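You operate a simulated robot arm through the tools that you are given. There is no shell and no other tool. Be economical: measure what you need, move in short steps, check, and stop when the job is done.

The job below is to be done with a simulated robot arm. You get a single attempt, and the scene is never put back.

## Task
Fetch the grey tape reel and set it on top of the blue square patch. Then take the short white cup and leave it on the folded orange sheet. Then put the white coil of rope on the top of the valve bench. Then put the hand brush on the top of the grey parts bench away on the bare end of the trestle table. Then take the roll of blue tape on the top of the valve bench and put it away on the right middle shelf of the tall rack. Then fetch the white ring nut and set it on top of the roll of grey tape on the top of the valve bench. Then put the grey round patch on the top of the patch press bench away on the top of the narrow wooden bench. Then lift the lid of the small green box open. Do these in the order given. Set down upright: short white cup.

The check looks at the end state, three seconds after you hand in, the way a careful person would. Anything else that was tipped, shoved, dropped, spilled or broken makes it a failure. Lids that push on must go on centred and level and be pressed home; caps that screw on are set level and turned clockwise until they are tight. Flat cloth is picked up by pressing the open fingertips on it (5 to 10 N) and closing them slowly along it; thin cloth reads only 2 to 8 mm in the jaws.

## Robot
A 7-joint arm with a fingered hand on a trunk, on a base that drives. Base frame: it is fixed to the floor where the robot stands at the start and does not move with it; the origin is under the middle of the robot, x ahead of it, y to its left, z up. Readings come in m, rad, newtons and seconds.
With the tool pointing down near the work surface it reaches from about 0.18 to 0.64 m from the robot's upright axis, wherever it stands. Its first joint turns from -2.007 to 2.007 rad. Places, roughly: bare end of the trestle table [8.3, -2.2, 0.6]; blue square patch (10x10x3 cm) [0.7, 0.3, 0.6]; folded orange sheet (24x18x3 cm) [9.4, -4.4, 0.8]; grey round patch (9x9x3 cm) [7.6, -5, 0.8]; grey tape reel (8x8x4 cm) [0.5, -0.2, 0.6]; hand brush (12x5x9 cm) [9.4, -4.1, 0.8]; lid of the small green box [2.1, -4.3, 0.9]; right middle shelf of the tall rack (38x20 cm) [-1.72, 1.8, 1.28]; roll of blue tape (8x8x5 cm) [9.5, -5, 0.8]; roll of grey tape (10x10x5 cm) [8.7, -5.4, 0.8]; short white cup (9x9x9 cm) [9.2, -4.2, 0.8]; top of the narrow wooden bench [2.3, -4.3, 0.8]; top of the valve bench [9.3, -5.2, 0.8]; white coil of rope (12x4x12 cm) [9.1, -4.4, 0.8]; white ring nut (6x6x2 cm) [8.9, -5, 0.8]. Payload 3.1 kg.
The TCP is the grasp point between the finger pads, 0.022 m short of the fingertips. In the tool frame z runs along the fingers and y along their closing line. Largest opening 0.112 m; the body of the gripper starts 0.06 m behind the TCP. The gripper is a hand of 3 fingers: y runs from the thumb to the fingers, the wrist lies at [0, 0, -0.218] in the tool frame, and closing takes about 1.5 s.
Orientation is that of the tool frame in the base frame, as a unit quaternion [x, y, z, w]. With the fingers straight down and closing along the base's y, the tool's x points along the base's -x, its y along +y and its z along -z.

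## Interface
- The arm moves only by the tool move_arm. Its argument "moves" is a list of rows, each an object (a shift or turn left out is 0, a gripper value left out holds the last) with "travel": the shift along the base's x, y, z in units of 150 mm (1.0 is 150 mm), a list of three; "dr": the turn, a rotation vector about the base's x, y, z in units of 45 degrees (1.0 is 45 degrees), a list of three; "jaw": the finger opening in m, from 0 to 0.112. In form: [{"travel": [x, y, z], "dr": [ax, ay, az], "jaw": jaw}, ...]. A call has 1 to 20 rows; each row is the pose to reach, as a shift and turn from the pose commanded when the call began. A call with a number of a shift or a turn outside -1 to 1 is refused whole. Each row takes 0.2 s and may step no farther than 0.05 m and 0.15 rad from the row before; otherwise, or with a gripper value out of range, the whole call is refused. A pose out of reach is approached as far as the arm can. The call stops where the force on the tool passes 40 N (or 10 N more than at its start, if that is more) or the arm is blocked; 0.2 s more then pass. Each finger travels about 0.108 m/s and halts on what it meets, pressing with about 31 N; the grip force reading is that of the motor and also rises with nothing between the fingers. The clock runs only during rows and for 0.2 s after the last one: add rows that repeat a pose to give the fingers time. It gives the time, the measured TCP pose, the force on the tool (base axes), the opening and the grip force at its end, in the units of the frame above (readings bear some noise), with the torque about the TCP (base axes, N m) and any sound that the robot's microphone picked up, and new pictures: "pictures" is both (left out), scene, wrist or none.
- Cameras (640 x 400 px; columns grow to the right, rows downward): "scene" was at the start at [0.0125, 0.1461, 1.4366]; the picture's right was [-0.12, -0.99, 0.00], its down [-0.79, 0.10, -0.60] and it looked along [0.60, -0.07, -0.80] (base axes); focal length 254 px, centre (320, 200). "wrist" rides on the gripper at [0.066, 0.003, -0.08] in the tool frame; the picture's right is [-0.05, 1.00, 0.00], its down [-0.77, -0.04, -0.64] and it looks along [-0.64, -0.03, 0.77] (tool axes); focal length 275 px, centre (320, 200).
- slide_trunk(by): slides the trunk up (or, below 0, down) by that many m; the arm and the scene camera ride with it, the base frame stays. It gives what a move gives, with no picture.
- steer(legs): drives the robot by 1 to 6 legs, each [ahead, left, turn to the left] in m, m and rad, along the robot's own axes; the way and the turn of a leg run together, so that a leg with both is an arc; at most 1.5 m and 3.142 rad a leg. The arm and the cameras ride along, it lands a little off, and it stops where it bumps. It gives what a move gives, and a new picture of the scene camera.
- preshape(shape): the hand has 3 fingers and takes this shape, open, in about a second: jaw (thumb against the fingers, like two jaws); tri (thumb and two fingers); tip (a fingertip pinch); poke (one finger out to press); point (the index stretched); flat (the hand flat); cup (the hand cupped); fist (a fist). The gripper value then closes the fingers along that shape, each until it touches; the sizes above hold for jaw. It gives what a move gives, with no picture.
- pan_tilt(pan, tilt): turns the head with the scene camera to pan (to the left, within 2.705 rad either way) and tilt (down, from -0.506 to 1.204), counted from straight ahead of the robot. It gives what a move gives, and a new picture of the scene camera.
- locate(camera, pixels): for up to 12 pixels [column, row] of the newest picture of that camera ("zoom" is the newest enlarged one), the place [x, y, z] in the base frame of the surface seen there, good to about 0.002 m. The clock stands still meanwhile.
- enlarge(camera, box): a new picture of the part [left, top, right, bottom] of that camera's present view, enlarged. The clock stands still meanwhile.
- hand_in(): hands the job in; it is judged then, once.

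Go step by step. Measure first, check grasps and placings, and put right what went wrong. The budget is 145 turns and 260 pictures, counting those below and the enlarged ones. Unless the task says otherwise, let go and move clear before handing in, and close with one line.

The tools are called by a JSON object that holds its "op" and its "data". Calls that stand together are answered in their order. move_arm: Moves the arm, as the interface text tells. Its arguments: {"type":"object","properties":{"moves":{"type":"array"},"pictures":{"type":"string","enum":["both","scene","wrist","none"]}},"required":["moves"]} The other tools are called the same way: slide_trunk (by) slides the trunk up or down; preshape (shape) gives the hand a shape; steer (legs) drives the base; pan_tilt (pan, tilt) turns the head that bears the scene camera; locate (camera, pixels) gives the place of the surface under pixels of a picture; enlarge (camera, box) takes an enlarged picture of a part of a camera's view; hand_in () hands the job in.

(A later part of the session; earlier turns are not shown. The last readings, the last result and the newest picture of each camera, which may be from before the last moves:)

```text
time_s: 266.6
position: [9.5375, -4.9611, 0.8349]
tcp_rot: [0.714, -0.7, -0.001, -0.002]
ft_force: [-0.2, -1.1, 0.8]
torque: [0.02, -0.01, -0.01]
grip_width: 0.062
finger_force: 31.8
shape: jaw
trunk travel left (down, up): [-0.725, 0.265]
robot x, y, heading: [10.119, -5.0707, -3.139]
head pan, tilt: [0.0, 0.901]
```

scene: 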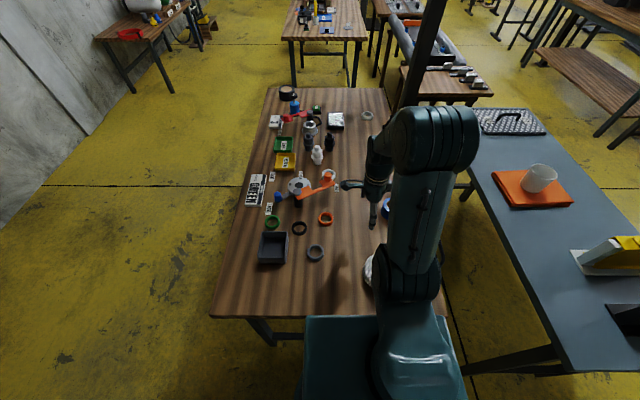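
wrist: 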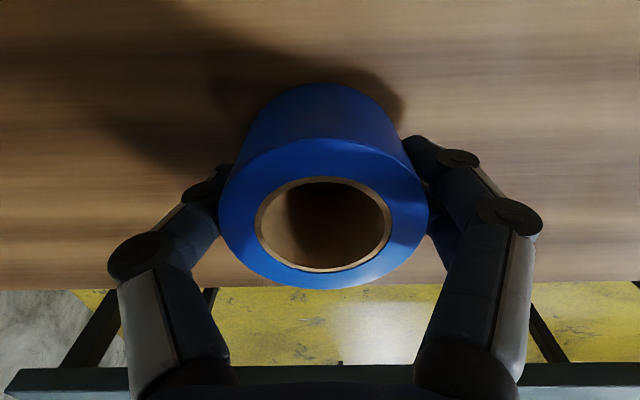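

The tape is gripped, with its bottom 0.035 below the TCP. I'll lift and tuck the arm before the long drive to the rack.

{"op": "move_arm", "data": {"moves": [{"travel": [0, 0, 0.2]}, {"travel": [0, 0, 0.5]}, {"travel": [0, 0, 0.8]}, {"travel": [0.1, -0.1, 1.0]}, {"travel": [0.35, -0.2, 1.0]}, {"travel": [0.6, -0.35, 1.0]}, {"travel": [0.85, -0.45, 1.0]}, {"travel": [1.0, -0.6, 1.0]}], "pictures": "none"}}

{"op": "move_arm", "data": {"moves": [{"travel": [0, 0, 0.3]}, {"travel": [0.2, 0, 0.5]}, {"travel": [0.4, 0, 0.5]}], "pictures": "wrist"}}

{"op": "steer", "data": {"legs": [[-0.22, 0, 0], [0, -1.5, 0], [0, -1.5, 0], [0, -0.8, 0]]}}

```text
time_s: 268.4
position: [9.6901, -5.0517, 0.9846]
tcp_rot: [0.714, -0.7, -0.002, -0.002]
ft_force: [0.5, -0.8, -2.2]
torque: [0.01, 0.01, -0.04]
grip_width: 0.0618
finger_force: 30.8
shape: jaw
trunk travel left (down, up): [-0.725, 0.265]
robot x, y, heading: [10.1161, -5.0667, -3.132]
head pan, tilt: [0.0, 0.901]
```

```text
time_s: 269.1
position: [9.7502, -5.0495, 1.0581]
tcp_rot: [0.714, -0.7, -0.001, -0.001]
ft_force: [-0.3, -0.1, -1.8]
torque: [0.02, -0.01, 0.0]
grip_width: 0.0618
finger_force: 31.1
shape: jaw
trunk travel left (down, up): [-0.725, 0.265]
robot x, y, heading: [10.1191, -5.0694, -3.135]
head pan, tilt: [0.0, 0.901]
```

wrist: 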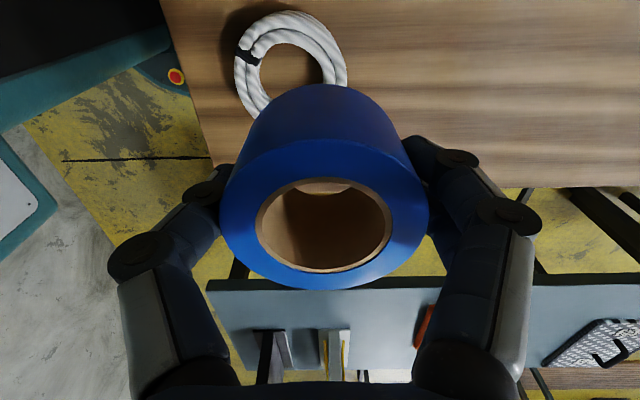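

```text
time_s: 288.8
position: [9.8558, -1.2734, 1.0579]
tcp_rot: [0.732, -0.681, -0.001, -0.002]
ft_force: [-0.7, 0.0, -1.4]
torque: [-0.02, 0.02, -0.02]
grip_width: 0.0618
finger_force: 31.1
shape: jaw
trunk travel left (down, up): [-0.725, 0.265]
robot x, y, heading: [10.2245, -1.2746, -3.087]
head pan, tilt: [0.0, 0.901]
```

scene: 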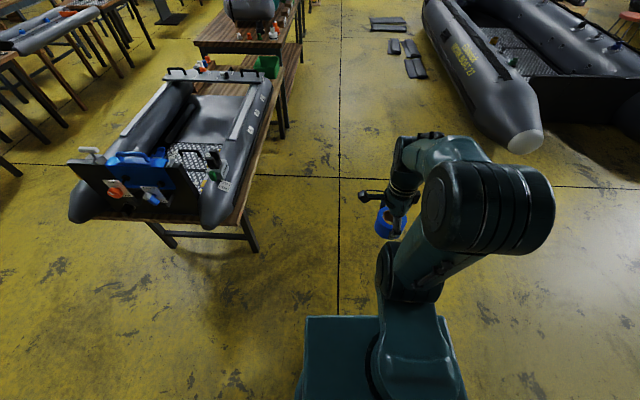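

I'm at (10.22,-1.27) in the north lane. I'll straighten and drive west.

{"op": "steer", "data": {"legs": [[0, 0, -0.053], [1.5, 0, 0], [1.5, 0, 0], [1.5, 0, 0]]}}

{"op": "steer", "data": {"legs": [[1.5, 0, 0], [1.5, 0, 0]]}}

```text
time_s: 311.1
position: [5.2597, -1.1825, 1.0586]
tcp_rot: [0.711, -0.703, -0.002, -0.002]
ft_force: [0.3, -1.4, -1.7]
torque: [-0.02, -0.02, 0.03]
grip_width: 0.0616
finger_force: 30.8
shape: jaw
trunk travel left (down, up): [-0.725, 0.265]
robot x, y, heading: [5.6274, -1.2055, 3.136]
head pan, tilt: [0.0, 0.901]
```

scene: 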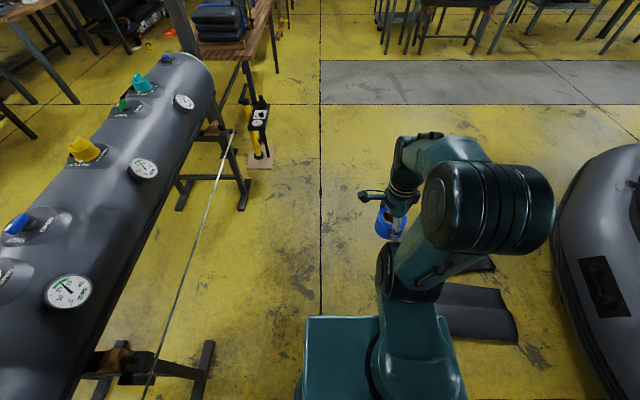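

```text
time_s: 325.6
position: [2.2438, -1.0777, 1.0573]
tcp_rot: [-0.694, 0.72, 0.002, 0.001]
ft_force: [-0.7, 0.1, -1.3]
torque: [0.05, 0.02, 0.01]
grip_width: 0.0616
finger_force: 30.6
shape: jaw
trunk travel left (down, up): [-0.725, 0.265]
robot x, y, heading: [2.6129, -1.117, 3.093]
head pan, tilt: [0.0, 0.901]
```

scene: 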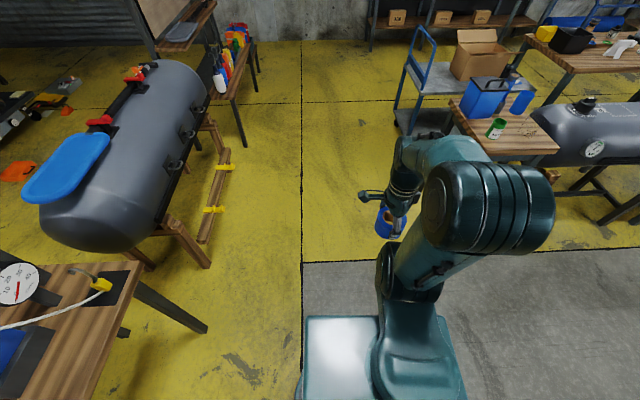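

I'll correct the heading and continue to x≈−0.4.

{"op": "steer", "data": {"legs": [[0, 0, 0.06], [1.5, 0, 0], [1.4, 0, 0]]}}

{"op": "pan_tilt", "data": {"pan": -0.7, "tilt": 0.35}}

```text
time_s: 340.4
position: [-0.7317, -1.1897, 1.0581]
tcp_rot: [0.726, -0.688, -0.002, -0.001]
ft_force: [0.5, -0.7, -1.9]
torque: [0.02, 0.0, 0.03]
grip_width: 0.0615
finger_force: 31.2
shape: jaw
trunk travel left (down, up): [-0.725, 0.265]
robot x, y, heading: [-0.3614, -1.1973, -3.105]
head pan, tilt: [0.0, 0.901]
```

scene: 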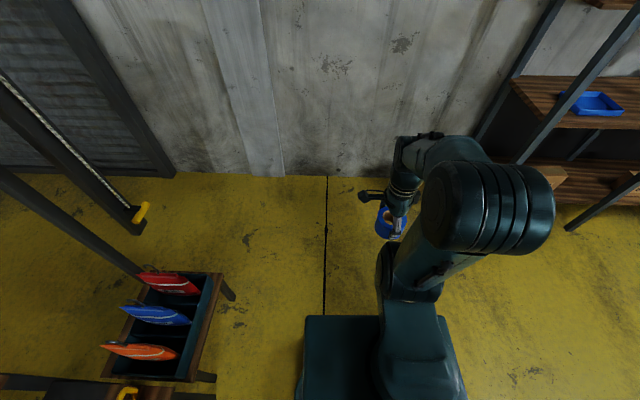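

```text
time_s: 341.5
position: [-0.7316, -1.19, 1.0573]
tcp_rot: [0.726, -0.688, -0.001, -0.001]
ft_force: [0.4, 0.4, -1.1]
torque: [0.0, 0.02, -0.01]
grip_width: 0.0615
finger_force: 31.1
shape: jaw
trunk travel left (down, up): [-0.725, 0.265]
robot x, y, heading: [-0.364, -1.1952, -3.105]
head pan, tilt: [-0.7, 0.351]
```

scene: 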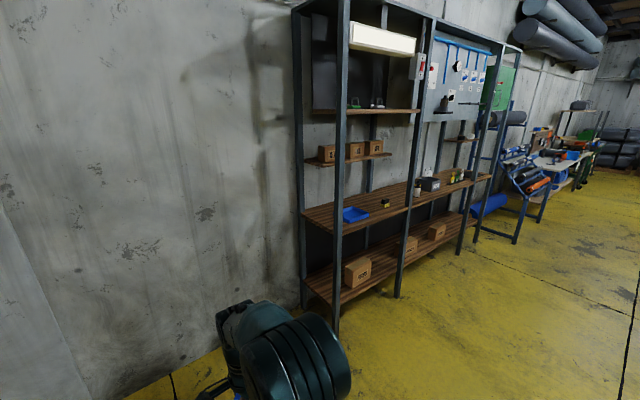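

The rack stands along the west wall. The right bay's small middle shelf is at about (460,138), so I'll strafe north toward y≈1.75.

{"op": "steer", "data": {"legs": [[0, 0, -0.036], [0, -1.5, 0], [0, -1.4, 0]]}}

{"op": "pan_tilt", "data": {"pan": 0, "tilt": 0.35}}

```text
time_s: 355.9
position: [-0.7088, 1.7271, 1.0566]
tcp_rot: [0.71, -0.704, -0.001, -0.002]
ft_force: [0.1, 0.6, -1.5]
torque: [-0.01, 0.03, 0.02]
grip_width: 0.0616
finger_force: 30.9
shape: jaw
trunk travel left (down, up): [-0.725, 0.265]
robot x, y, heading: [-0.3385, 1.7048, 3.131]
head pan, tilt: [-0.7, 0.351]
```

scene: 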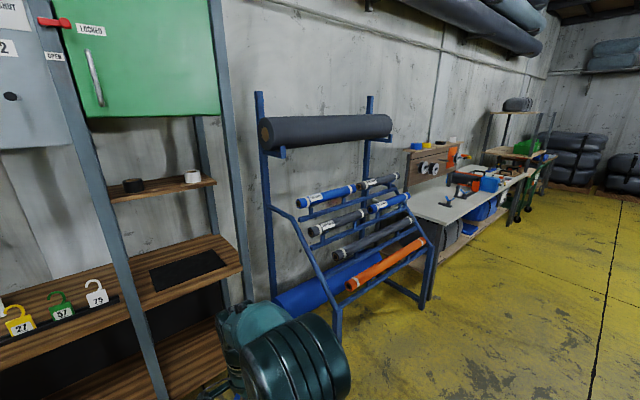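

```text
time_s: 356.9
position: [-0.7099, 1.7261, 1.0562]
tcp_rot: [0.71, -0.704, -0.002, -0.001]
ft_force: [-0.4, 0.3, -1.5]
torque: [0.0, -0.01, 0.04]
grip_width: 0.0617
finger_force: 30.9
shape: jaw
trunk travel left (down, up): [-0.725, 0.265]
robot x, y, heading: [-0.3386, 1.7055, 3.142]
head pan, tilt: [0.0, 0.351]
```

scene: 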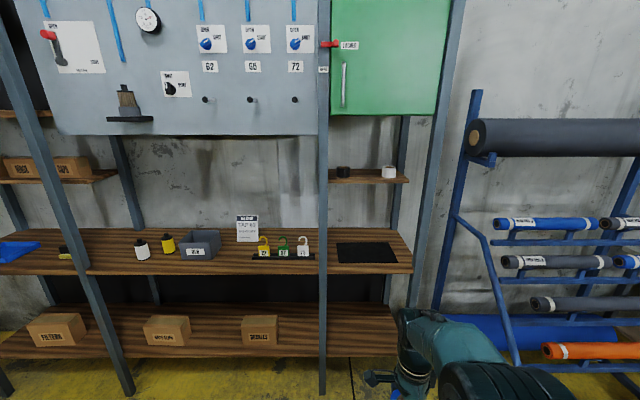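

The shelf is at (367,176), with black and white rolls on it and a green cabinet above. I'll measure the clearances.

{"op": "enlarge", "data": {"camera": "scene", "box": [300, 90, 460, 290]}}

{"op": "locate", "data": {"camera": "scene", "pixels": [[335, 182], [408, 180], [360, 176], [375, 170], [345, 166], [388, 165], [335, 112], [435, 112], [380, 112], [325, 200], [425, 200], [365, 255]]}}

```text
2.00 times, centred on (380, 190) of scene
```

zoom: 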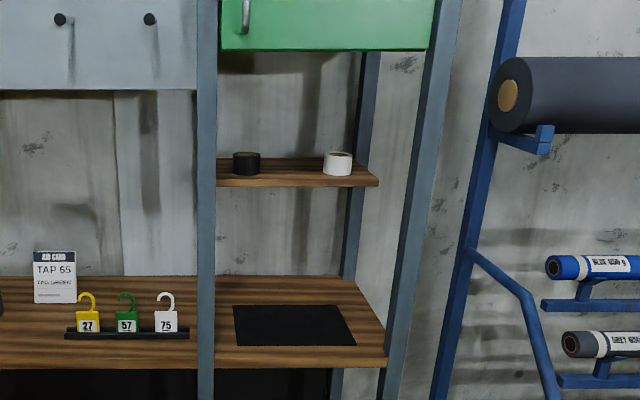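

```text
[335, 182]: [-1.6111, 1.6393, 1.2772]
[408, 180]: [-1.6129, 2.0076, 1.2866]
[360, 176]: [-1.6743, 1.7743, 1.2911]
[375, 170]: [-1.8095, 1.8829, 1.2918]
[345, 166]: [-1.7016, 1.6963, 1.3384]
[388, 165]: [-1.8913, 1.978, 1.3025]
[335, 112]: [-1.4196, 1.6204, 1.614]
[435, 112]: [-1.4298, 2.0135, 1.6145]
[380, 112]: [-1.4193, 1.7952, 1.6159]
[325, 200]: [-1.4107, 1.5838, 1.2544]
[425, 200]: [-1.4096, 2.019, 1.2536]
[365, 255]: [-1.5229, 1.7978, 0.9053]
```

The shelf is at z 1.292 with its front at x=−1.61, and the cabinet bottom at 1.61 is too low for a vertical hand. I'll set the tape on the lower deck (0.905), then regrasp it with the hand pitched toward the shelf. First I'll close in and yaw the hand 90°.

{"op": "steer", "data": {"legs": [[0.52, 0, 0], [0, -0.1, 0]]}}

{"op": "move_arm", "data": {"moves": [{"dr": [0, 0, 0.16]}, {"dr": [0, 0, 0.33]}, {"dr": [0, 0, 0.5]}, {"dr": [0, 0, 0.66]}, {"dr": [0, 0, 0.83]}, {"dr": [0, 0, 1.0]}], "pictures": "none"}}

{"op": "move_arm", "data": {"moves": [{"dr": [0, 0, 0.16]}, {"dr": [0, 0, 0.33]}, {"dr": [0, 0, 0.5]}, {"dr": [0, 0, 0.66]}, {"dr": [0, 0, 0.83]}, {"dr": [0, 0, 1.0]}], "pictures": "wrist"}}

{"op": "pan_tilt", "data": {"pan": 0, "tilt": 0.6}}

```text
time_s: 360.7
position: [-1.2323, 1.8335, 1.0572]
tcp_rot: [0.709, -0.705, -0.001, -0.001]
ft_force: [-0.1, 1.0, -1.1]
torque: [-0.05, -0.03, -0.01]
grip_width: 0.0616
finger_force: 30.5
shape: jaw
trunk travel left (down, up): [-0.725, 0.265]
robot x, y, heading: [-0.8667, 1.8088, 3.13]
head pan, tilt: [0.0, 0.351]
```

scene: 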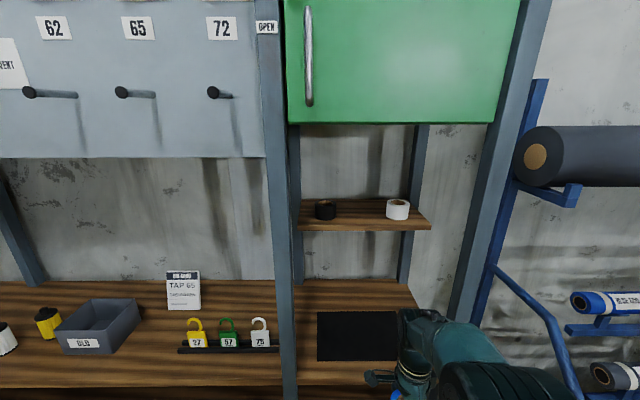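

```text
time_s: 362.1
position: [-1.231, 1.8331, 1.0588]
tcp_rot: [0.926, -0.379, -0.001, -0.001]
ft_force: [1.1, 0.6, -0.9]
torque: [-0.02, -0.01, 0.02]
grip_width: 0.0616
finger_force: 31.4
shape: jaw
trunk travel left (down, up): [-0.725, 0.265]
robot x, y, heading: [-0.8627, 1.8066, 3.126]
head pan, tilt: [0.0, 0.351]
```

```text
time_s: 363.5
position: [-1.2317, 1.8323, 1.0578]
tcp_rot: [1.0, 0.003, -0.002, 0.0]
ft_force: [-0.5, -1.0, -1.1]
torque: [-0.03, -0.01, -0.02]
grip_width: 0.0613
finger_force: 30.7
shape: jaw
trunk travel left (down, up): [-0.725, 0.265]
robot x, y, heading: [-0.8625, 1.8049, 3.135]
head pan, tilt: [0.0, 0.351]
```

wrist: 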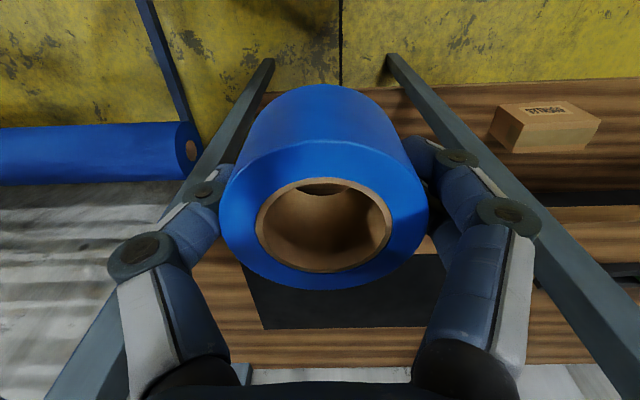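

```text
time_s: 364.3
position: [-1.2311, 1.8331, 1.0574]
tcp_rot: [1.0, 0.002, -0.002, 0.0]
ft_force: [-0.2, 0.4, -1.5]
torque: [0.01, -0.01, 0.03]
grip_width: 0.0617
finger_force: 30.9
shape: jaw
trunk travel left (down, up): [-0.725, 0.265]
robot x, y, heading: [-0.8626, 1.8111, 3.13]
head pan, tilt: [0.0, 0.6]
```

scene: 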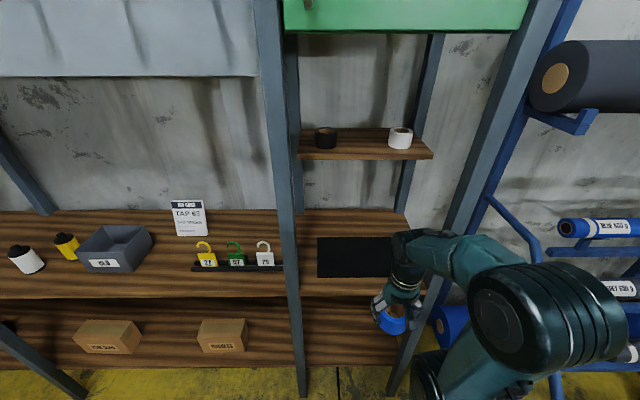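

{"op": "locate", "data": {"camera": "scene", "pixels": [[340, 293], [340, 270], [320, 240], [370, 275], [325, 140], [400, 137], [362, 150], [362, 143], [410, 153], [300, 153], [388, 145], [338, 147]]}}

```text
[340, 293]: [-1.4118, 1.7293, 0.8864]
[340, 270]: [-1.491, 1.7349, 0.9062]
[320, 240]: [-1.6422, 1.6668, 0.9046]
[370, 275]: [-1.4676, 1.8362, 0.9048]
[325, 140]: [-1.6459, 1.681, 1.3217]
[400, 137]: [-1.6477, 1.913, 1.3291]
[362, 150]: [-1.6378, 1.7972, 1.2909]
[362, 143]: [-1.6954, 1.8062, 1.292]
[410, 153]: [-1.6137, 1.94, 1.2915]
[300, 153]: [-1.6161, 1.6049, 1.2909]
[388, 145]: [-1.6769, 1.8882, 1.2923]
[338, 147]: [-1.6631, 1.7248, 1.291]
```

The deck is at 0.905, and the free gap on the shelf runs y 1.715–1.885. I'll set the tape on the deck at (−1.47,1.80).

{"op": "move_arm", "data": {"moves": [{"travel": [-0.3, -0.05, 0]}, {"travel": [-0.6, -0.1, 0]}, {"travel": [-0.9, -0.15, 0]}, {"travel": [-1.0, -0.2, 0]}], "pictures": "none"}}

{"op": "move_arm", "data": {"moves": [{"travel": [-0.3, 0, -0.05]}, {"travel": [-0.58, 0, -0.2]}, {"travel": [-0.58, 0, -0.5]}, {"travel": [-0.58, 0, -0.7]}, {"travel": [-0.58, 0, -0.76]}], "pictures": "both"}}

```text
time_s: 365.3
position: [-1.3815, 1.8023, 1.0535]
tcp_rot: [1.0, 0.002, -0.002, 0.0]
ft_force: [0.3, 0.5, -0.4]
torque: [-0.01, -0.04, 0.0]
grip_width: 0.0615
finger_force: 31.3
shape: jaw
trunk travel left (down, up): [-0.725, 0.265]
robot x, y, heading: [-0.8575, 1.8082, 3.129]
head pan, tilt: [0.0, 0.6]
```

```text
time_s: 366.5
position: [-1.4701, 1.8024, 0.9443]
tcp_rot: [1.0, 0.001, -0.003, 0.0]
ft_force: [1.2, -0.8, -1.1]
torque: [-0.02, 0.0, 0.01]
grip_width: 0.0612
finger_force: 31.0
shape: jaw
trunk travel left (down, up): [-0.725, 0.265]
robot x, y, heading: [-0.8636, 1.809, 3.131]
head pan, tilt: [0.0, 0.6]
```

scene: 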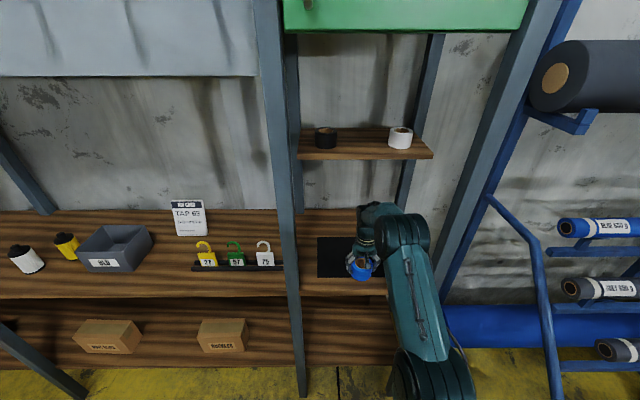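
wrist: 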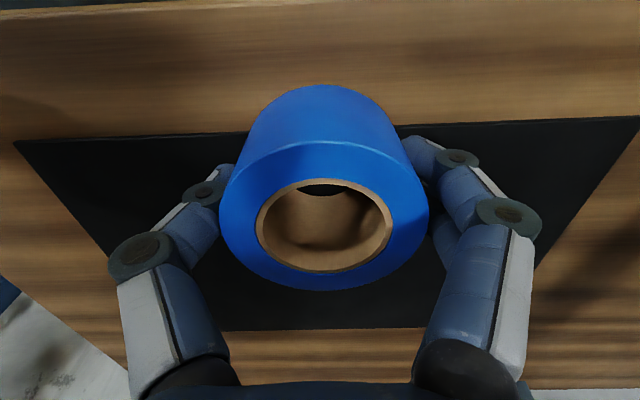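

{"op": "move_arm", "data": {"moves": [{"travel": [0, 0, -0.015]}, {"travel": [0, 0, -0.03]}, {"travel": [0, 0, -0.04]}, {"travel": [0, 0, -0.05]}], "pictures": "none"}}

```text
time_s: 367.5
position: [-1.4684, 1.8025, 0.9374]
tcp_rot: [1.0, 0.002, -0.004, 0.0]
ft_force: [2.0, -0.2, 8.6]
torque: [-0.11, 0.0, 0.02]
grip_width: 0.0615
finger_force: 30.9
shape: jaw
trunk travel left (down, up): [-0.725, 0.265]
robot x, y, heading: [-0.8632, 1.8051, 3.131]
head pan, tilt: [0.0, 0.6]
```

Contact. I'll release, rise, draw back, and pitch the hand 45° toward the rack.

{"op": "move_arm", "data": {"moves": [{"jaw": 0.075}, {"jaw": 0.09}, {"jaw": 0.1}, {"jaw": 0.1}, {"travel": [0, 0, 0.2]}, {"travel": [0, 0, 0.5]}, {"travel": [0.1, 0, 0.75]}, {"travel": [0.35, 0, 0.8]}, {"travel": [0.6, 0, 0.8]}, {"travel": [0.85, 0, 0.8]}, {"travel": [0.95, 0, 0.8]}], "pictures": "none"}}

{"op": "move_arm", "data": {"moves": [{"dr": [0, 0.166, 0]}, {"dr": [0, 0.333, 0]}, {"dr": [0, 0.5, 0]}, {"dr": [0, 0.666, 0]}, {"dr": [0, 0.833, 0]}, {"dr": [0, 1.0, 0]}, {"dr": [0, 1.0, 0]}], "pictures": "both"}}

```text
time_s: 369.9
position: [-1.3253, 1.801, 1.0568]
tcp_rot: [1.0, 0.002, -0.003, 0.0]
ft_force: [0.8, -0.5, 0.8]
torque: [0.01, 0.01, -0.01]
grip_width: 0.0998
finger_force: 0.1
shape: jaw
trunk travel left (down, up): [-0.725, 0.265]
robot x, y, heading: [-0.8654, 1.8103, 3.138]
head pan, tilt: [0.0, 0.6]
```

```text
time_s: 371.5
position: [-1.3267, 1.8014, 1.0547]
tcp_rot: [0.923, 0.003, -0.384, -0.001]
ft_force: [-0.9, -0.7, -0.8]
torque: [-0.02, 0.02, -0.01]
grip_width: 0.0997
finger_force: 0.0
shape: jaw
out of reach, approached as far as the arm can: row 5
trunk travel left (down, up): [-0.725, 0.265]
robot x, y, heading: [-0.8631, 1.8097, 3.133]
head pan, tilt: [0.0, 0.6]
```

scene: 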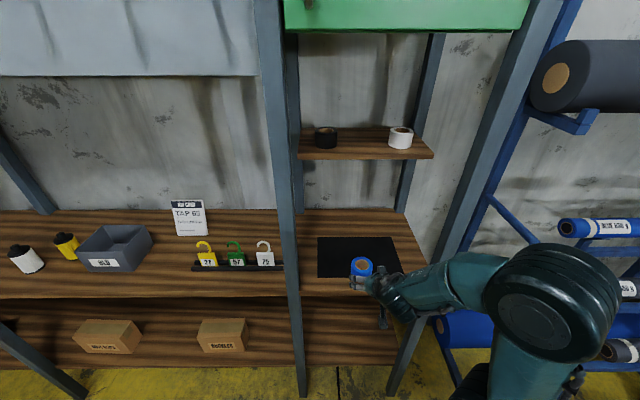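
wrist: 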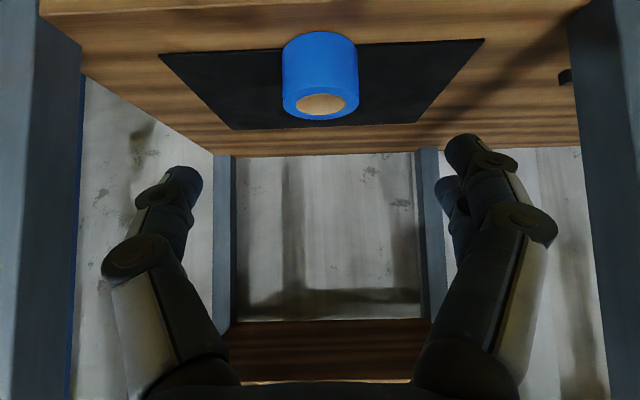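

The hand is at 45°. I'll move in along the tool axis to straddle the tape at TCP (−1.468,1.8025,0.936), then close.

{"op": "move_arm", "data": {"moves": [{"travel": [-0.2, 0, -0.1]}, {"travel": [-0.4, 0.005, -0.3]}, {"travel": [-0.6, 0.01, -0.5]}, {"travel": [-0.8, 0.01, -0.66]}, {"travel": [-0.94, 0.01, -0.78]}, {"travel": [-0.94, 0.01, -0.78]}], "pictures": "both"}}

```text
time_s: 372.9
position: [-1.4683, 1.8045, 0.9376]
tcp_rot: [0.923, 0.003, -0.385, 0.0]
ft_force: [0.0, -0.6, 0.1]
torque: [0.01, 0.0, 0.0]
grip_width: 0.0997
finger_force: 0.0
shape: jaw
trunk travel left (down, up): [-0.725, 0.265]
robot x, y, heading: [-0.8629, 1.806, 3.13]
head pan, tilt: [0.0, 0.6]
```

scene: 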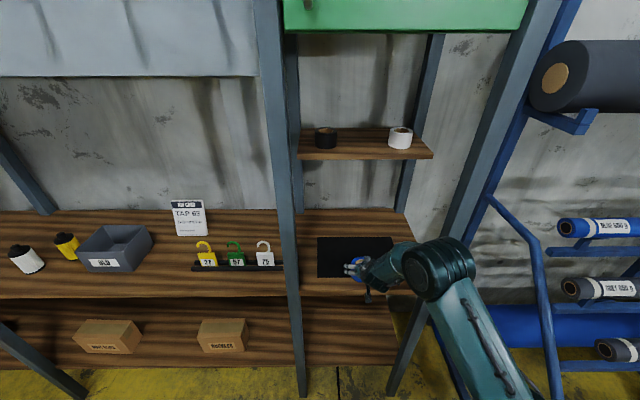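
wrist: 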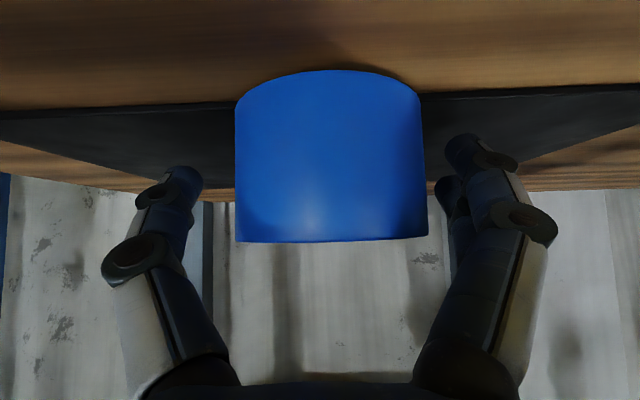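

Good. The tape stands between the fingers, so I'll close and lift straight up a little.

{"op": "move_arm", "data": {"moves": [{"jaw": 0.085}, {"jaw": 0.07}, {"jaw": 0.055}, {"jaw": 0.045}, {"jaw": 0.045}, {"jaw": 0.045}, {"jaw": 0.045}, {"jaw": 0.045, "travel": [0, 0, 0.1]}, {"jaw": 0.045, "travel": [0.1, 0, 0.2]}, {"jaw": 0.045, "travel": [0.35, 0, 0.4]}, {"jaw": 0.045, "travel": [0.6, 0, 0.6]}, {"jaw": 0.045, "travel": [0.7, 0, 0.85]}, {"jaw": 0.045, "travel": [0.7, 0, 1.0]}], "pictures": "wrist"}}

```text
time_s: 375.7
position: [-1.3617, 1.8036, 1.0884]
tcp_rot: [0.923, 0.001, -0.385, -0.001]
ft_force: [0.8, 0.4, -1.7]
torque: [0.01, 0.04, -0.04]
grip_width: 0.0628
finger_force: 31.0
shape: jaw
trunk travel left (down, up): [-0.725, 0.265]
robot x, y, heading: [-0.8628, 1.8077, 3.134]
head pan, tilt: [0.0, 0.6]
```

wrist: 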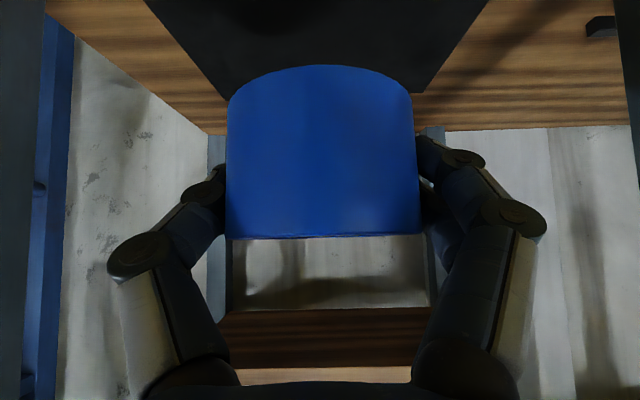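

The tape is held upright with the hand at 45°. I'll raise via trunk and arm and move the base slightly closer.

{"op": "slide_trunk", "data": {"by": 0.15}}

{"op": "move_arm", "data": {"moves": [{"travel": [0.1, 0, 0.25]}, {"travel": [0.3, 0, 0.5]}, {"travel": [0.4, 0, 0.75]}, {"travel": [0.4, 0, 0.85]}], "pictures": "none"}}

{"op": "steer", "data": {"legs": [[0.08, 0, 0.008]]}}

{"op": "pan_tilt", "data": {"pan": 0, "tilt": 0.5}}

```text
time_s: 377.5
position: [-1.3621, 1.8042, 1.2383]
tcp_rot: [0.923, 0.002, -0.384, 0.0]
ft_force: [-0.7, 0.8, 0.0]
torque: [-0.01, -0.01, 0.03]
grip_width: 0.0626
finger_force: 30.8
shape: jaw
trunk travel left (down, up): [-0.875, 0.115]
robot x, y, heading: [-0.8622, 1.8095, 3.127]
head pan, tilt: [0.0, 0.6]
```

```text
time_s: 378.5
position: [-1.3029, 1.8028, 1.3671]
tcp_rot: [0.923, 0.003, -0.385, -0.001]
ft_force: [-0.1, -0.4, -1.3]
torque: [0.0, -0.01, -0.01]
grip_width: 0.0626
finger_force: 31.4
shape: jaw
trunk travel left (down, up): [-0.875, 0.115]
robot x, y, heading: [-0.8637, 1.8102, 3.126]
head pan, tilt: [0.0, 0.6]
```

```text
time_s: 379.5
position: [-1.3832, 1.7994, 1.3668]
tcp_rot: [0.923, 0.007, -0.385, 0.002]
ft_force: [-0.4, -0.6, -1.1]
torque: [0.01, 0.01, -0.01]
grip_width: 0.0626
finger_force: 31.3
shape: jaw
trunk travel left (down, up): [-0.875, 0.115]
robot x, y, heading: [-0.9432, 1.8098, -3.139]
head pan, tilt: [0.0, 0.6]
```

scene: 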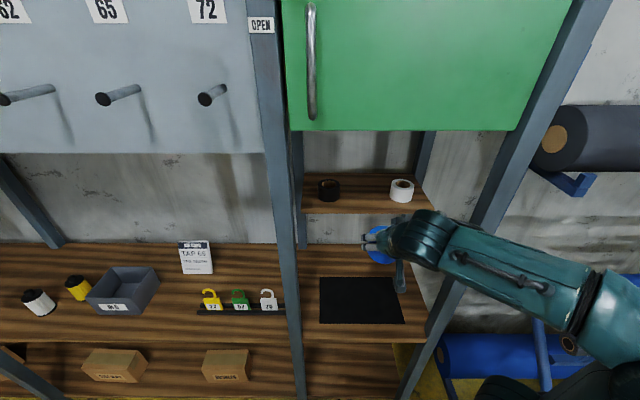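

```text
time_s: 380.2
position: [-1.3826, 1.798, 1.3664]
tcp_rot: [0.923, 0.007, -0.384, 0.001]
ft_force: [-0.8, -1.3, -1.2]
torque: [-0.06, 0.03, 0.02]
grip_width: 0.0623
finger_force: 30.5
shape: jaw
trunk travel left (down, up): [-0.875, 0.115]
robot x, y, heading: [-0.9432, 1.806, -3.139]
head pan, tilt: [0.0, 0.499]
```

scene: 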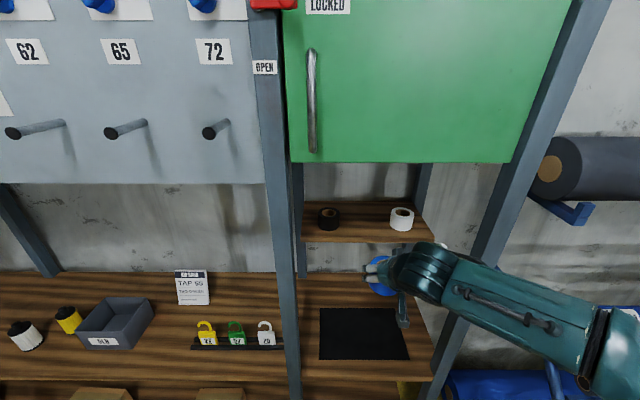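

I'll move in toward the shelf 0.14 and check the clearances.

{"op": "move_arm", "data": {"moves": [{"travel": [-0.25, 0, 0]}, {"travel": [-0.5, 0, 0]}, {"travel": [-0.75, 0, 0]}, {"travel": [-0.93, 0, 0]}], "pictures": "both"}}

```text
time_s: 381.2
position: [-1.5217, 1.7976, 1.365]
tcp_rot: [0.923, 0.007, -0.384, 0.0]
ft_force: [0.3, 0.8, -1.7]
torque: [-0.01, -0.04, 0.01]
grip_width: 0.0623
finger_force: 30.6
shape: jaw
trunk travel left (down, up): [-0.875, 0.115]
robot x, y, heading: [-0.9454, 1.8075, -3.134]
head pan, tilt: [0.0, 0.499]
```

scene: 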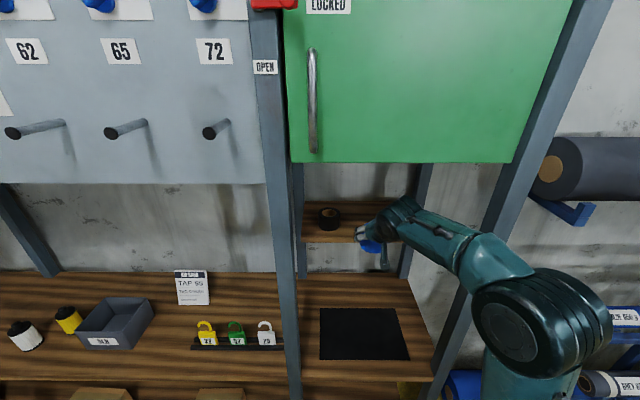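
wrist: 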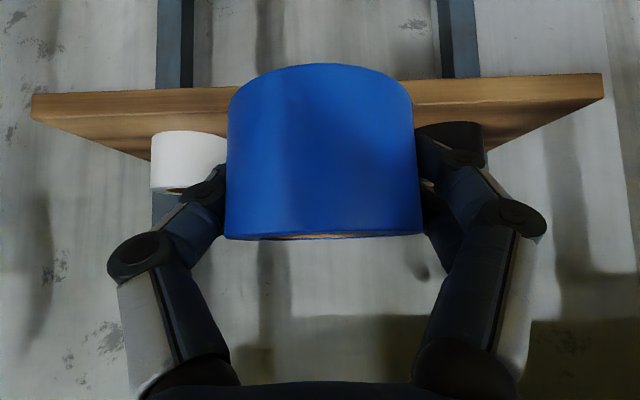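

{"op": "locate", "data": {"camera": "wrist", "pixels": [[188, 140], [155, 150], [222, 150], [480, 135], [455, 128], [320, 70], [320, 232], [150, 100], [500, 90], [200, 90]]}}

```text
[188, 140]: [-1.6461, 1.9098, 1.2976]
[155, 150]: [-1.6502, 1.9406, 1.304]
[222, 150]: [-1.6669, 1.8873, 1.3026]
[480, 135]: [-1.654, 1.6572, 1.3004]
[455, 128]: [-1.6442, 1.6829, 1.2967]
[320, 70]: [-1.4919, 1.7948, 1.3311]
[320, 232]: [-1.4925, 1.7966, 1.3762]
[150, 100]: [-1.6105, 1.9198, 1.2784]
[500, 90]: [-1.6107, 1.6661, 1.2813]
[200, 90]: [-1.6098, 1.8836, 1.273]
```

The gap's centre is y 1.797 and the tape is aligned. I'll move in to TCP x≈−1.665, then lower.

{"op": "move_arm", "data": {"moves": [{"travel": [-0.25, 0, 0]}, {"travel": [-0.5, 0, 0]}, {"travel": [-0.75, 0, 0]}, {"travel": [-0.95, 0, 0]}, {"travel": [-0.95, 0, -0.1]}, {"travel": [-0.95, 0, -0.18]}, {"travel": [-0.95, 0, -0.23]}], "pictures": "both"}}

```text
time_s: 382.8
position: [-1.6636, 1.7986, 1.3321]
tcp_rot: [0.923, 0.009, -0.384, 0.003]
ft_force: [-0.5, 0.7, -0.3]
torque: [0.03, -0.03, 0.01]
grip_width: 0.0627
finger_force: 31.2
shape: jaw
trunk travel left (down, up): [-0.875, 0.115]
robot x, y, heading: [-0.9453, 1.8083, -3.139]
head pan, tilt: [0.0, 0.499]
```

scene: 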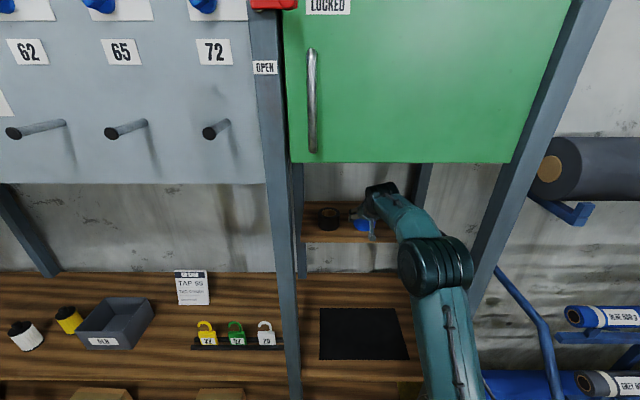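
wrist: 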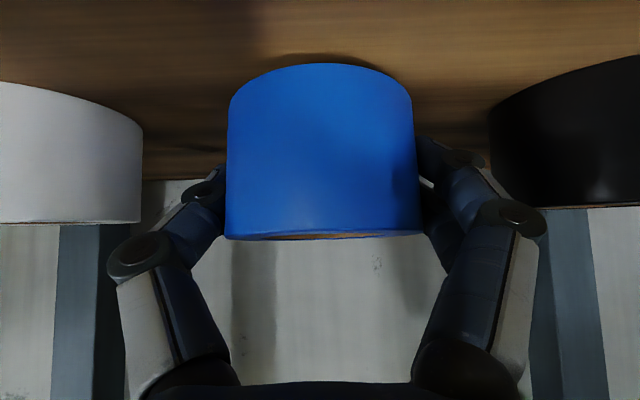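

{"op": "move_arm", "data": {"moves": [{"travel": [0, 0, -0.015]}, {"travel": [0, 0, -0.03]}, {"travel": [0, 0, -0.042]}, {"travel": [0, 0, -0.042]}], "pictures": "none"}}

```text
time_s: 383.8
position: [-1.664, 1.8002, 1.3259]
tcp_rot: [0.923, 0.007, -0.385, 0.002]
ft_force: [-0.3, 0.3, -0.2]
torque: [0.01, -0.06, 0.0]
grip_width: 0.0621
finger_force: 31.2
shape: jaw
trunk travel left (down, up): [-0.875, 0.115]
robot x, y, heading: [-0.944, 1.8106, -3.138]
head pan, tilt: [0.0, 0.499]
```

{"op": "move_arm", "data": {"moves": [{"travel": [0, 0, -0.012]}, {"travel": [0, 0, -0.024]}, {"travel": [0, 0, -0.024]}], "pictures": "none"}}

```text
time_s: 384.6
position: [-1.6618, 1.7984, 1.3232]
tcp_rot: [0.923, 0.007, -0.385, 0.002]
ft_force: [-0.5, 0.7, 4.6]
torque: [-0.03, -0.07, 0.01]
grip_width: 0.0622
finger_force: 30.9
shape: jaw
trunk travel left (down, up): [-0.875, 0.115]
robot x, y, heading: [-0.9399, 1.81, -3.137]
head pan, tilt: [0.0, 0.499]
```

Light contact. I'll open to 0.085 and withdraw along the tool axis.

{"op": "move_arm", "data": {"moves": [{"jaw": 0.068}, {"jaw": 0.076}, {"jaw": 0.085}, {"jaw": 0.085}, {"jaw": 0.085, "travel": [0.1, 0, 0.1]}, {"jaw": 0.085, "travel": [0.3, 0, 0.25]}, {"jaw": 0.085, "travel": [0.55, 0, 0.3]}, {"jaw": 0.085, "travel": [0.8, 0, 0.3]}, {"jaw": 0.085, "travel": [1.0, 0, 0.3]}], "pictures": "both"}}

```text
time_s: 386.6
position: [-1.5108, 1.7988, 1.3668]
tcp_rot: [0.923, 0.008, -0.385, 0.002]
ft_force: [0.1, -0.2, 0.2]
torque: [0.0, -0.03, -0.01]
grip_width: 0.0848
finger_force: 0.0
shape: jaw
trunk travel left (down, up): [-0.875, 0.115]
robot x, y, heading: [-0.9436, 1.8071, -3.14]
head pan, tilt: [0.0, 0.499]
```

scene: 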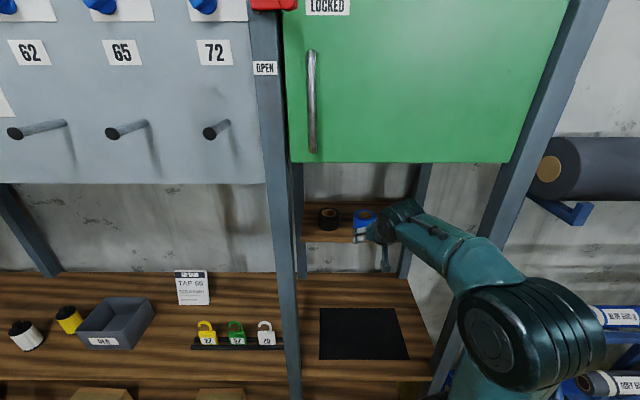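
wrist: 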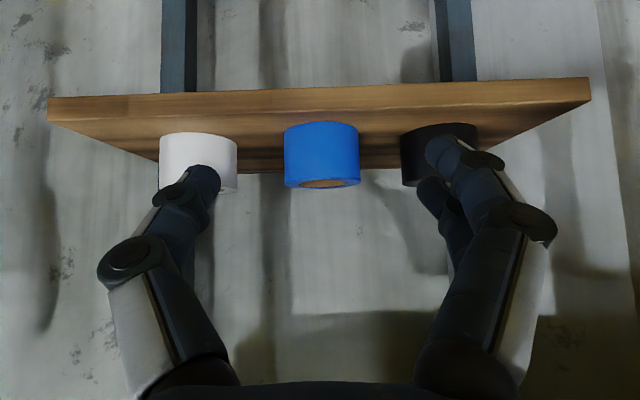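

The blue tape stands neatly between the other two rolls. I'll withdraw, return the hand to vertical and lower the trunk.

{"op": "move_arm", "data": {"moves": [{"travel": [0.25, 0, 0]}, {"travel": [0.5, 0, 0]}, {"travel": [0.75, 0, 0]}, {"travel": [0.9, 0, 0]}], "pictures": "none"}}

{"op": "steer", "data": {"legs": [[-0.58, 0, 0]]}}

{"op": "move_arm", "data": {"moves": [{"dr": [0, -0.166, 0]}, {"dr": [0, -0.333, 0]}, {"dr": [0, -0.5, 0]}, {"dr": [0, -0.666, 0]}, {"dr": [0, -0.833, 0]}, {"dr": [0, -1.0, 0]}, {"dr": [0, -1.0, 0]}], "pictures": "none"}}

{"op": "slide_trunk", "data": {"by": -0.15}}

{"op": "steer", "data": {"legs": [[0, 1.5, 0], [0, 1.5, 0], [0, 0, 1.57], [0, 0, 1.57]]}}

```text
time_s: 387.6
position: [-1.375, 1.7963, 1.3684]
tcp_rot: [0.923, 0.008, -0.386, 0.002]
ft_force: [0.6, -0.2, -0.5]
torque: [0.0, 0.03, -0.01]
grip_width: 0.0848
finger_force: 0.0
shape: jaw
trunk travel left (down, up): [-0.875, 0.115]
robot x, y, heading: [-0.9449, 1.8037, -3.138]
head pan, tilt: [0.0, 0.499]
```

```text
time_s: 390.8
position: [-0.8104, 1.7987, 1.3668]
tcp_rot: [0.923, 0.005, -0.384, 0.001]
ft_force: [-0.1, -0.2, -0.2]
torque: [-0.01, 0.0, 0.01]
grip_width: 0.0847
finger_force: 0.0
shape: jaw
trunk travel left (down, up): [-0.875, 0.115]
robot x, y, heading: [-0.3763, 1.8051, 3.134]
head pan, tilt: [0.0, 0.499]
```

scene: 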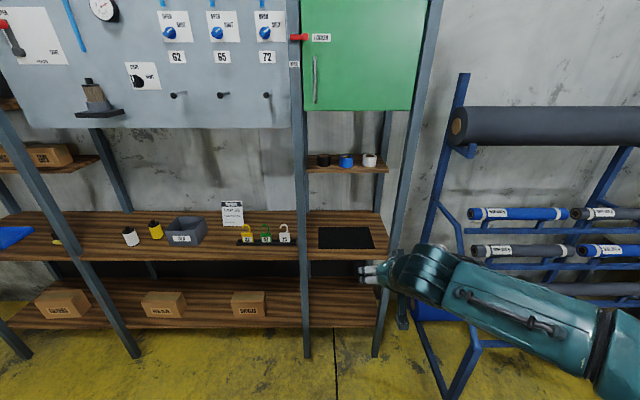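

```text
time_s: 392.4
position: [-0.809, 1.7996, 1.3678]
tcp_rot: [1.0, 0.004, -0.002, 0.001]
ft_force: [1.1, 0.4, -0.5]
torque: [0.01, 0.06, -0.02]
grip_width: 0.0847
finger_force: 0.1
shape: jaw
trunk travel left (down, up): [-0.875, 0.115]
robot x, y, heading: [-0.3766, 1.8089, 3.138]
head pan, tilt: [0.0, 0.499]
```

```text
time_s: 394.2
position: [-0.8081, 1.798, 1.2169]
tcp_rot: [1.0, 0.004, -0.002, 0.002]
ft_force: [0.4, -1.3, 0.3]
torque: [0.03, 0.0, -0.01]
grip_width: 0.0848
finger_force: 0.0
shape: jaw
trunk travel left (down, up): [-0.725, 0.265]
robot x, y, heading: [-0.3738, 1.8081, 3.136]
head pan, tilt: [0.0, 0.499]
```

```text
time_s: 416.2
position: [-0.1061, -1.1383, 1.2174]
tcp_rot: [0.009, 1.0, 0.002, 0.001]
ft_force: [0.1, -0.5, 0.0]
torque: [0.02, -0.01, -0.02]
grip_width: 0.0848
finger_force: 0.2
shape: jaw
trunk travel left (down, up): [-0.725, 0.265]
robot x, y, heading: [-0.5361, -1.1361, -0.032]
head pan, tilt: [0.0, 0.499]
```

scene: 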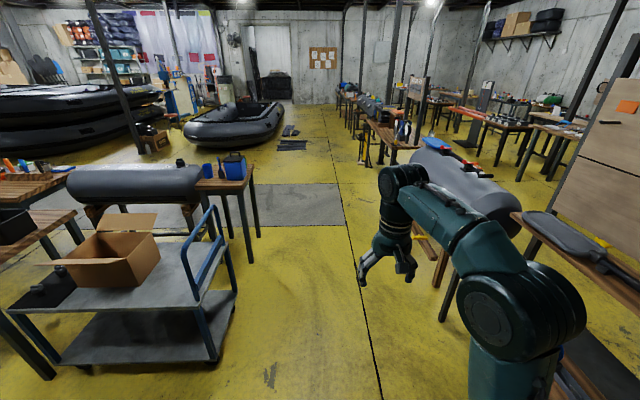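

I'm facing east in the lane. I'll continue along y≈−1.25.

{"op": "steer", "data": {"legs": [[0, -0.1, 0.03], [1.5, 0, 0], [1.5, 0, 0], [1.5, 0, 0]]}}

{"op": "steer", "data": {"legs": [[1.5, 0, 0], [1.5, 0, 0], [1.5, 0, 0]]}}

```text
time_s: 438.8
position: [4.4798, -1.2218, 1.2173]
tcp_rot: [0.002, 1.0, 0.002, 0.001]
ft_force: [-0.4, -0.7, 0.5]
torque: [-0.01, 0.0, 0.01]
grip_width: 0.0848
finger_force: 0.0
shape: jaw
trunk travel left (down, up): [-0.725, 0.265]
robot x, y, heading: [4.0444, -1.2283, -0.015]
head pan, tilt: [0.0, 0.499]
```

scene: 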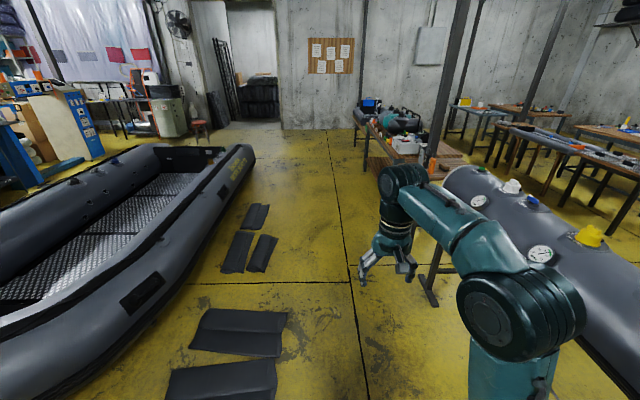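

```text
time_s: 460.3
position: [8.9842, -1.2171, 1.2172]
tcp_rot: [-0.034, 0.999, 0.002, 0.001]
ft_force: [0.7, 0.9, -0.2]
torque: [-0.01, 0.01, 0.01]
grip_width: 0.0847
finger_force: 0.0
shape: jaw
trunk travel left (down, up): [-0.725, 0.265]
robot x, y, heading: [8.5527, -1.2525, 0.06]
head pan, tilt: [0.0, 0.499]
```

scene: 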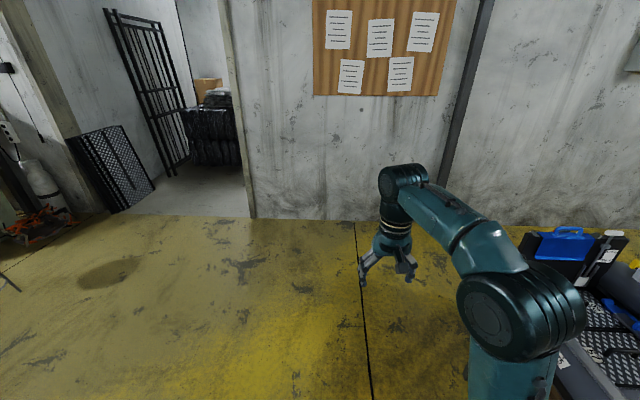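

I'll continue to x≈10.35, turn south and drive down past the valve bench to y≈−6.4, then face west.

{"op": "steer", "data": {"legs": [[0, 0, -0.06], [1.5, 0, 0], [0.3, 0, 0], [0, 0, -1.57], [1.5, 0, 0], [1.5, 0, 0]]}}

{"op": "steer", "data": {"legs": [[1.5, 0, 0], [0.6, 0, 0], [0, 0, -1.57]]}}

{"op": "pan_tilt", "data": {"pan": -0.4, "tilt": 0.5}}

```text
time_s: 487.8
position: [10.2673, -4.7028, 1.2162]
tcp_rot: [0.72, 0.694, 0.0, 0.003]
ft_force: [-0.4, 0.2, 0.0]
torque: [0.0, 0.01, -0.01]
grip_width: 0.0846
finger_force: 0.2
shape: jaw
trunk travel left (down, up): [-0.725, 0.265]
robot x, y, heading: [10.277, -4.2716, -1.623]
head pan, tilt: [0.0, 0.499]
```

scene: 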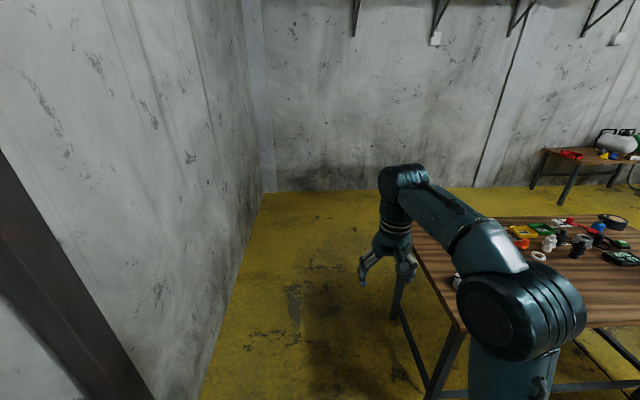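

```text
time_s: 502.0
position: [9.7537, -6.3099, 1.2173]
tcp_rot: [1.0, -0.03, -0.002, 0.002]
ft_force: [-0.4, -0.1, 0.1]
torque: [0.03, 0.03, -0.03]
grip_width: 0.0848
finger_force: 0.0
shape: jaw
trunk travel left (down, up): [-0.725, 0.265]
robot x, y, heading: [10.189, -6.3297, 3.064]
head pan, tilt: [0.0, 0.499]
```

scene: 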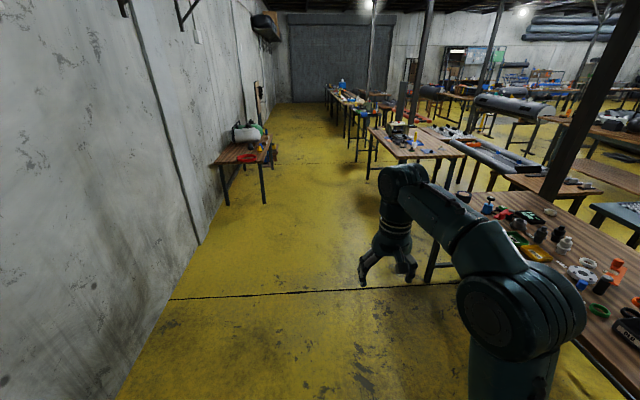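

```text
time_s: 502.8
position: [9.7536, -6.3101, 1.2165]
tcp_rot: [1.0, -0.031, -0.002, 0.002]
ft_force: [1.2, -1.1, 0.5]
torque: [0.01, -0.03, -0.04]
grip_width: 0.0848
finger_force: 0.1
shape: jaw
trunk travel left (down, up): [-0.725, 0.265]
robot x, y, heading: [10.1894, -6.3307, 3.07]
head pan, tilt: [-0.4, 0.499]
```

scene: 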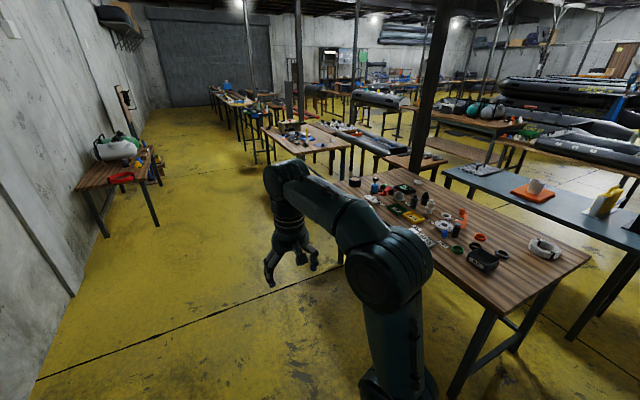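

The south aisle is open all the way west. I'll drive to x≈8.2 and inspect the gap at the valve bench's west end.

{"op": "steer", "data": {"legs": [[0, 0, 0.07], [1.5, 0, 0], [0.45, 0, 0], [0, 0, -1.57]]}}

{"op": "pan_tilt", "data": {"pan": 0, "tilt": 0.8}}

```text
time_s: 516.7
position: [8.2317, -5.8958, 1.2168]
tcp_rot: [0.724, -0.69, -0.003, 0.0]
ft_force: [-0.4, -0.8, -0.2]
torque: [-0.04, -0.02, 0.02]
grip_width: 0.0847
finger_force: 0.3
shape: jaw
trunk travel left (down, up): [-0.725, 0.265]
robot x, y, heading: [8.2564, -6.3275, 1.604]
head pan, tilt: [-0.4, 0.499]
```

scene: 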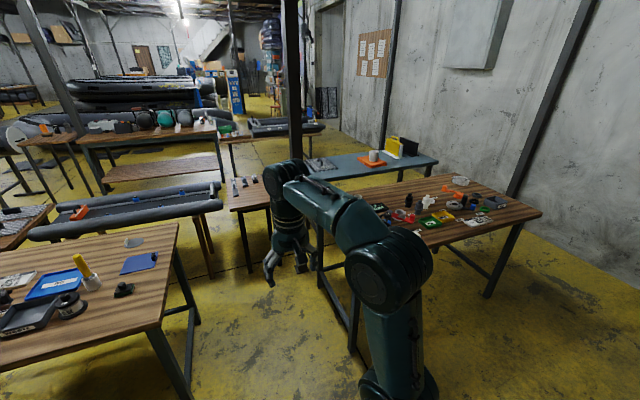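

```text
time_s: 517.6
position: [8.2319, -5.8969, 1.2165]
tcp_rot: [0.723, -0.69, -0.003, -0.001]
ft_force: [0.0, -0.1, 0.0]
torque: [0.0, 0.01, 0.02]
grip_width: 0.0847
finger_force: 0.1
shape: jaw
trunk travel left (down, up): [-0.725, 0.265]
robot x, y, heading: [8.2549, -6.3277, 1.602]
head pan, tilt: [0.0, 0.799]
```

scene: 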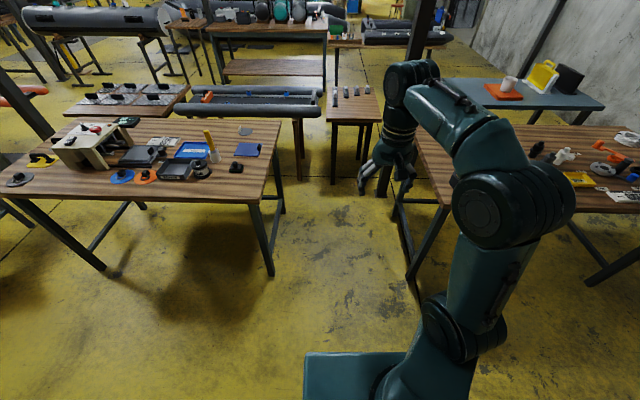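

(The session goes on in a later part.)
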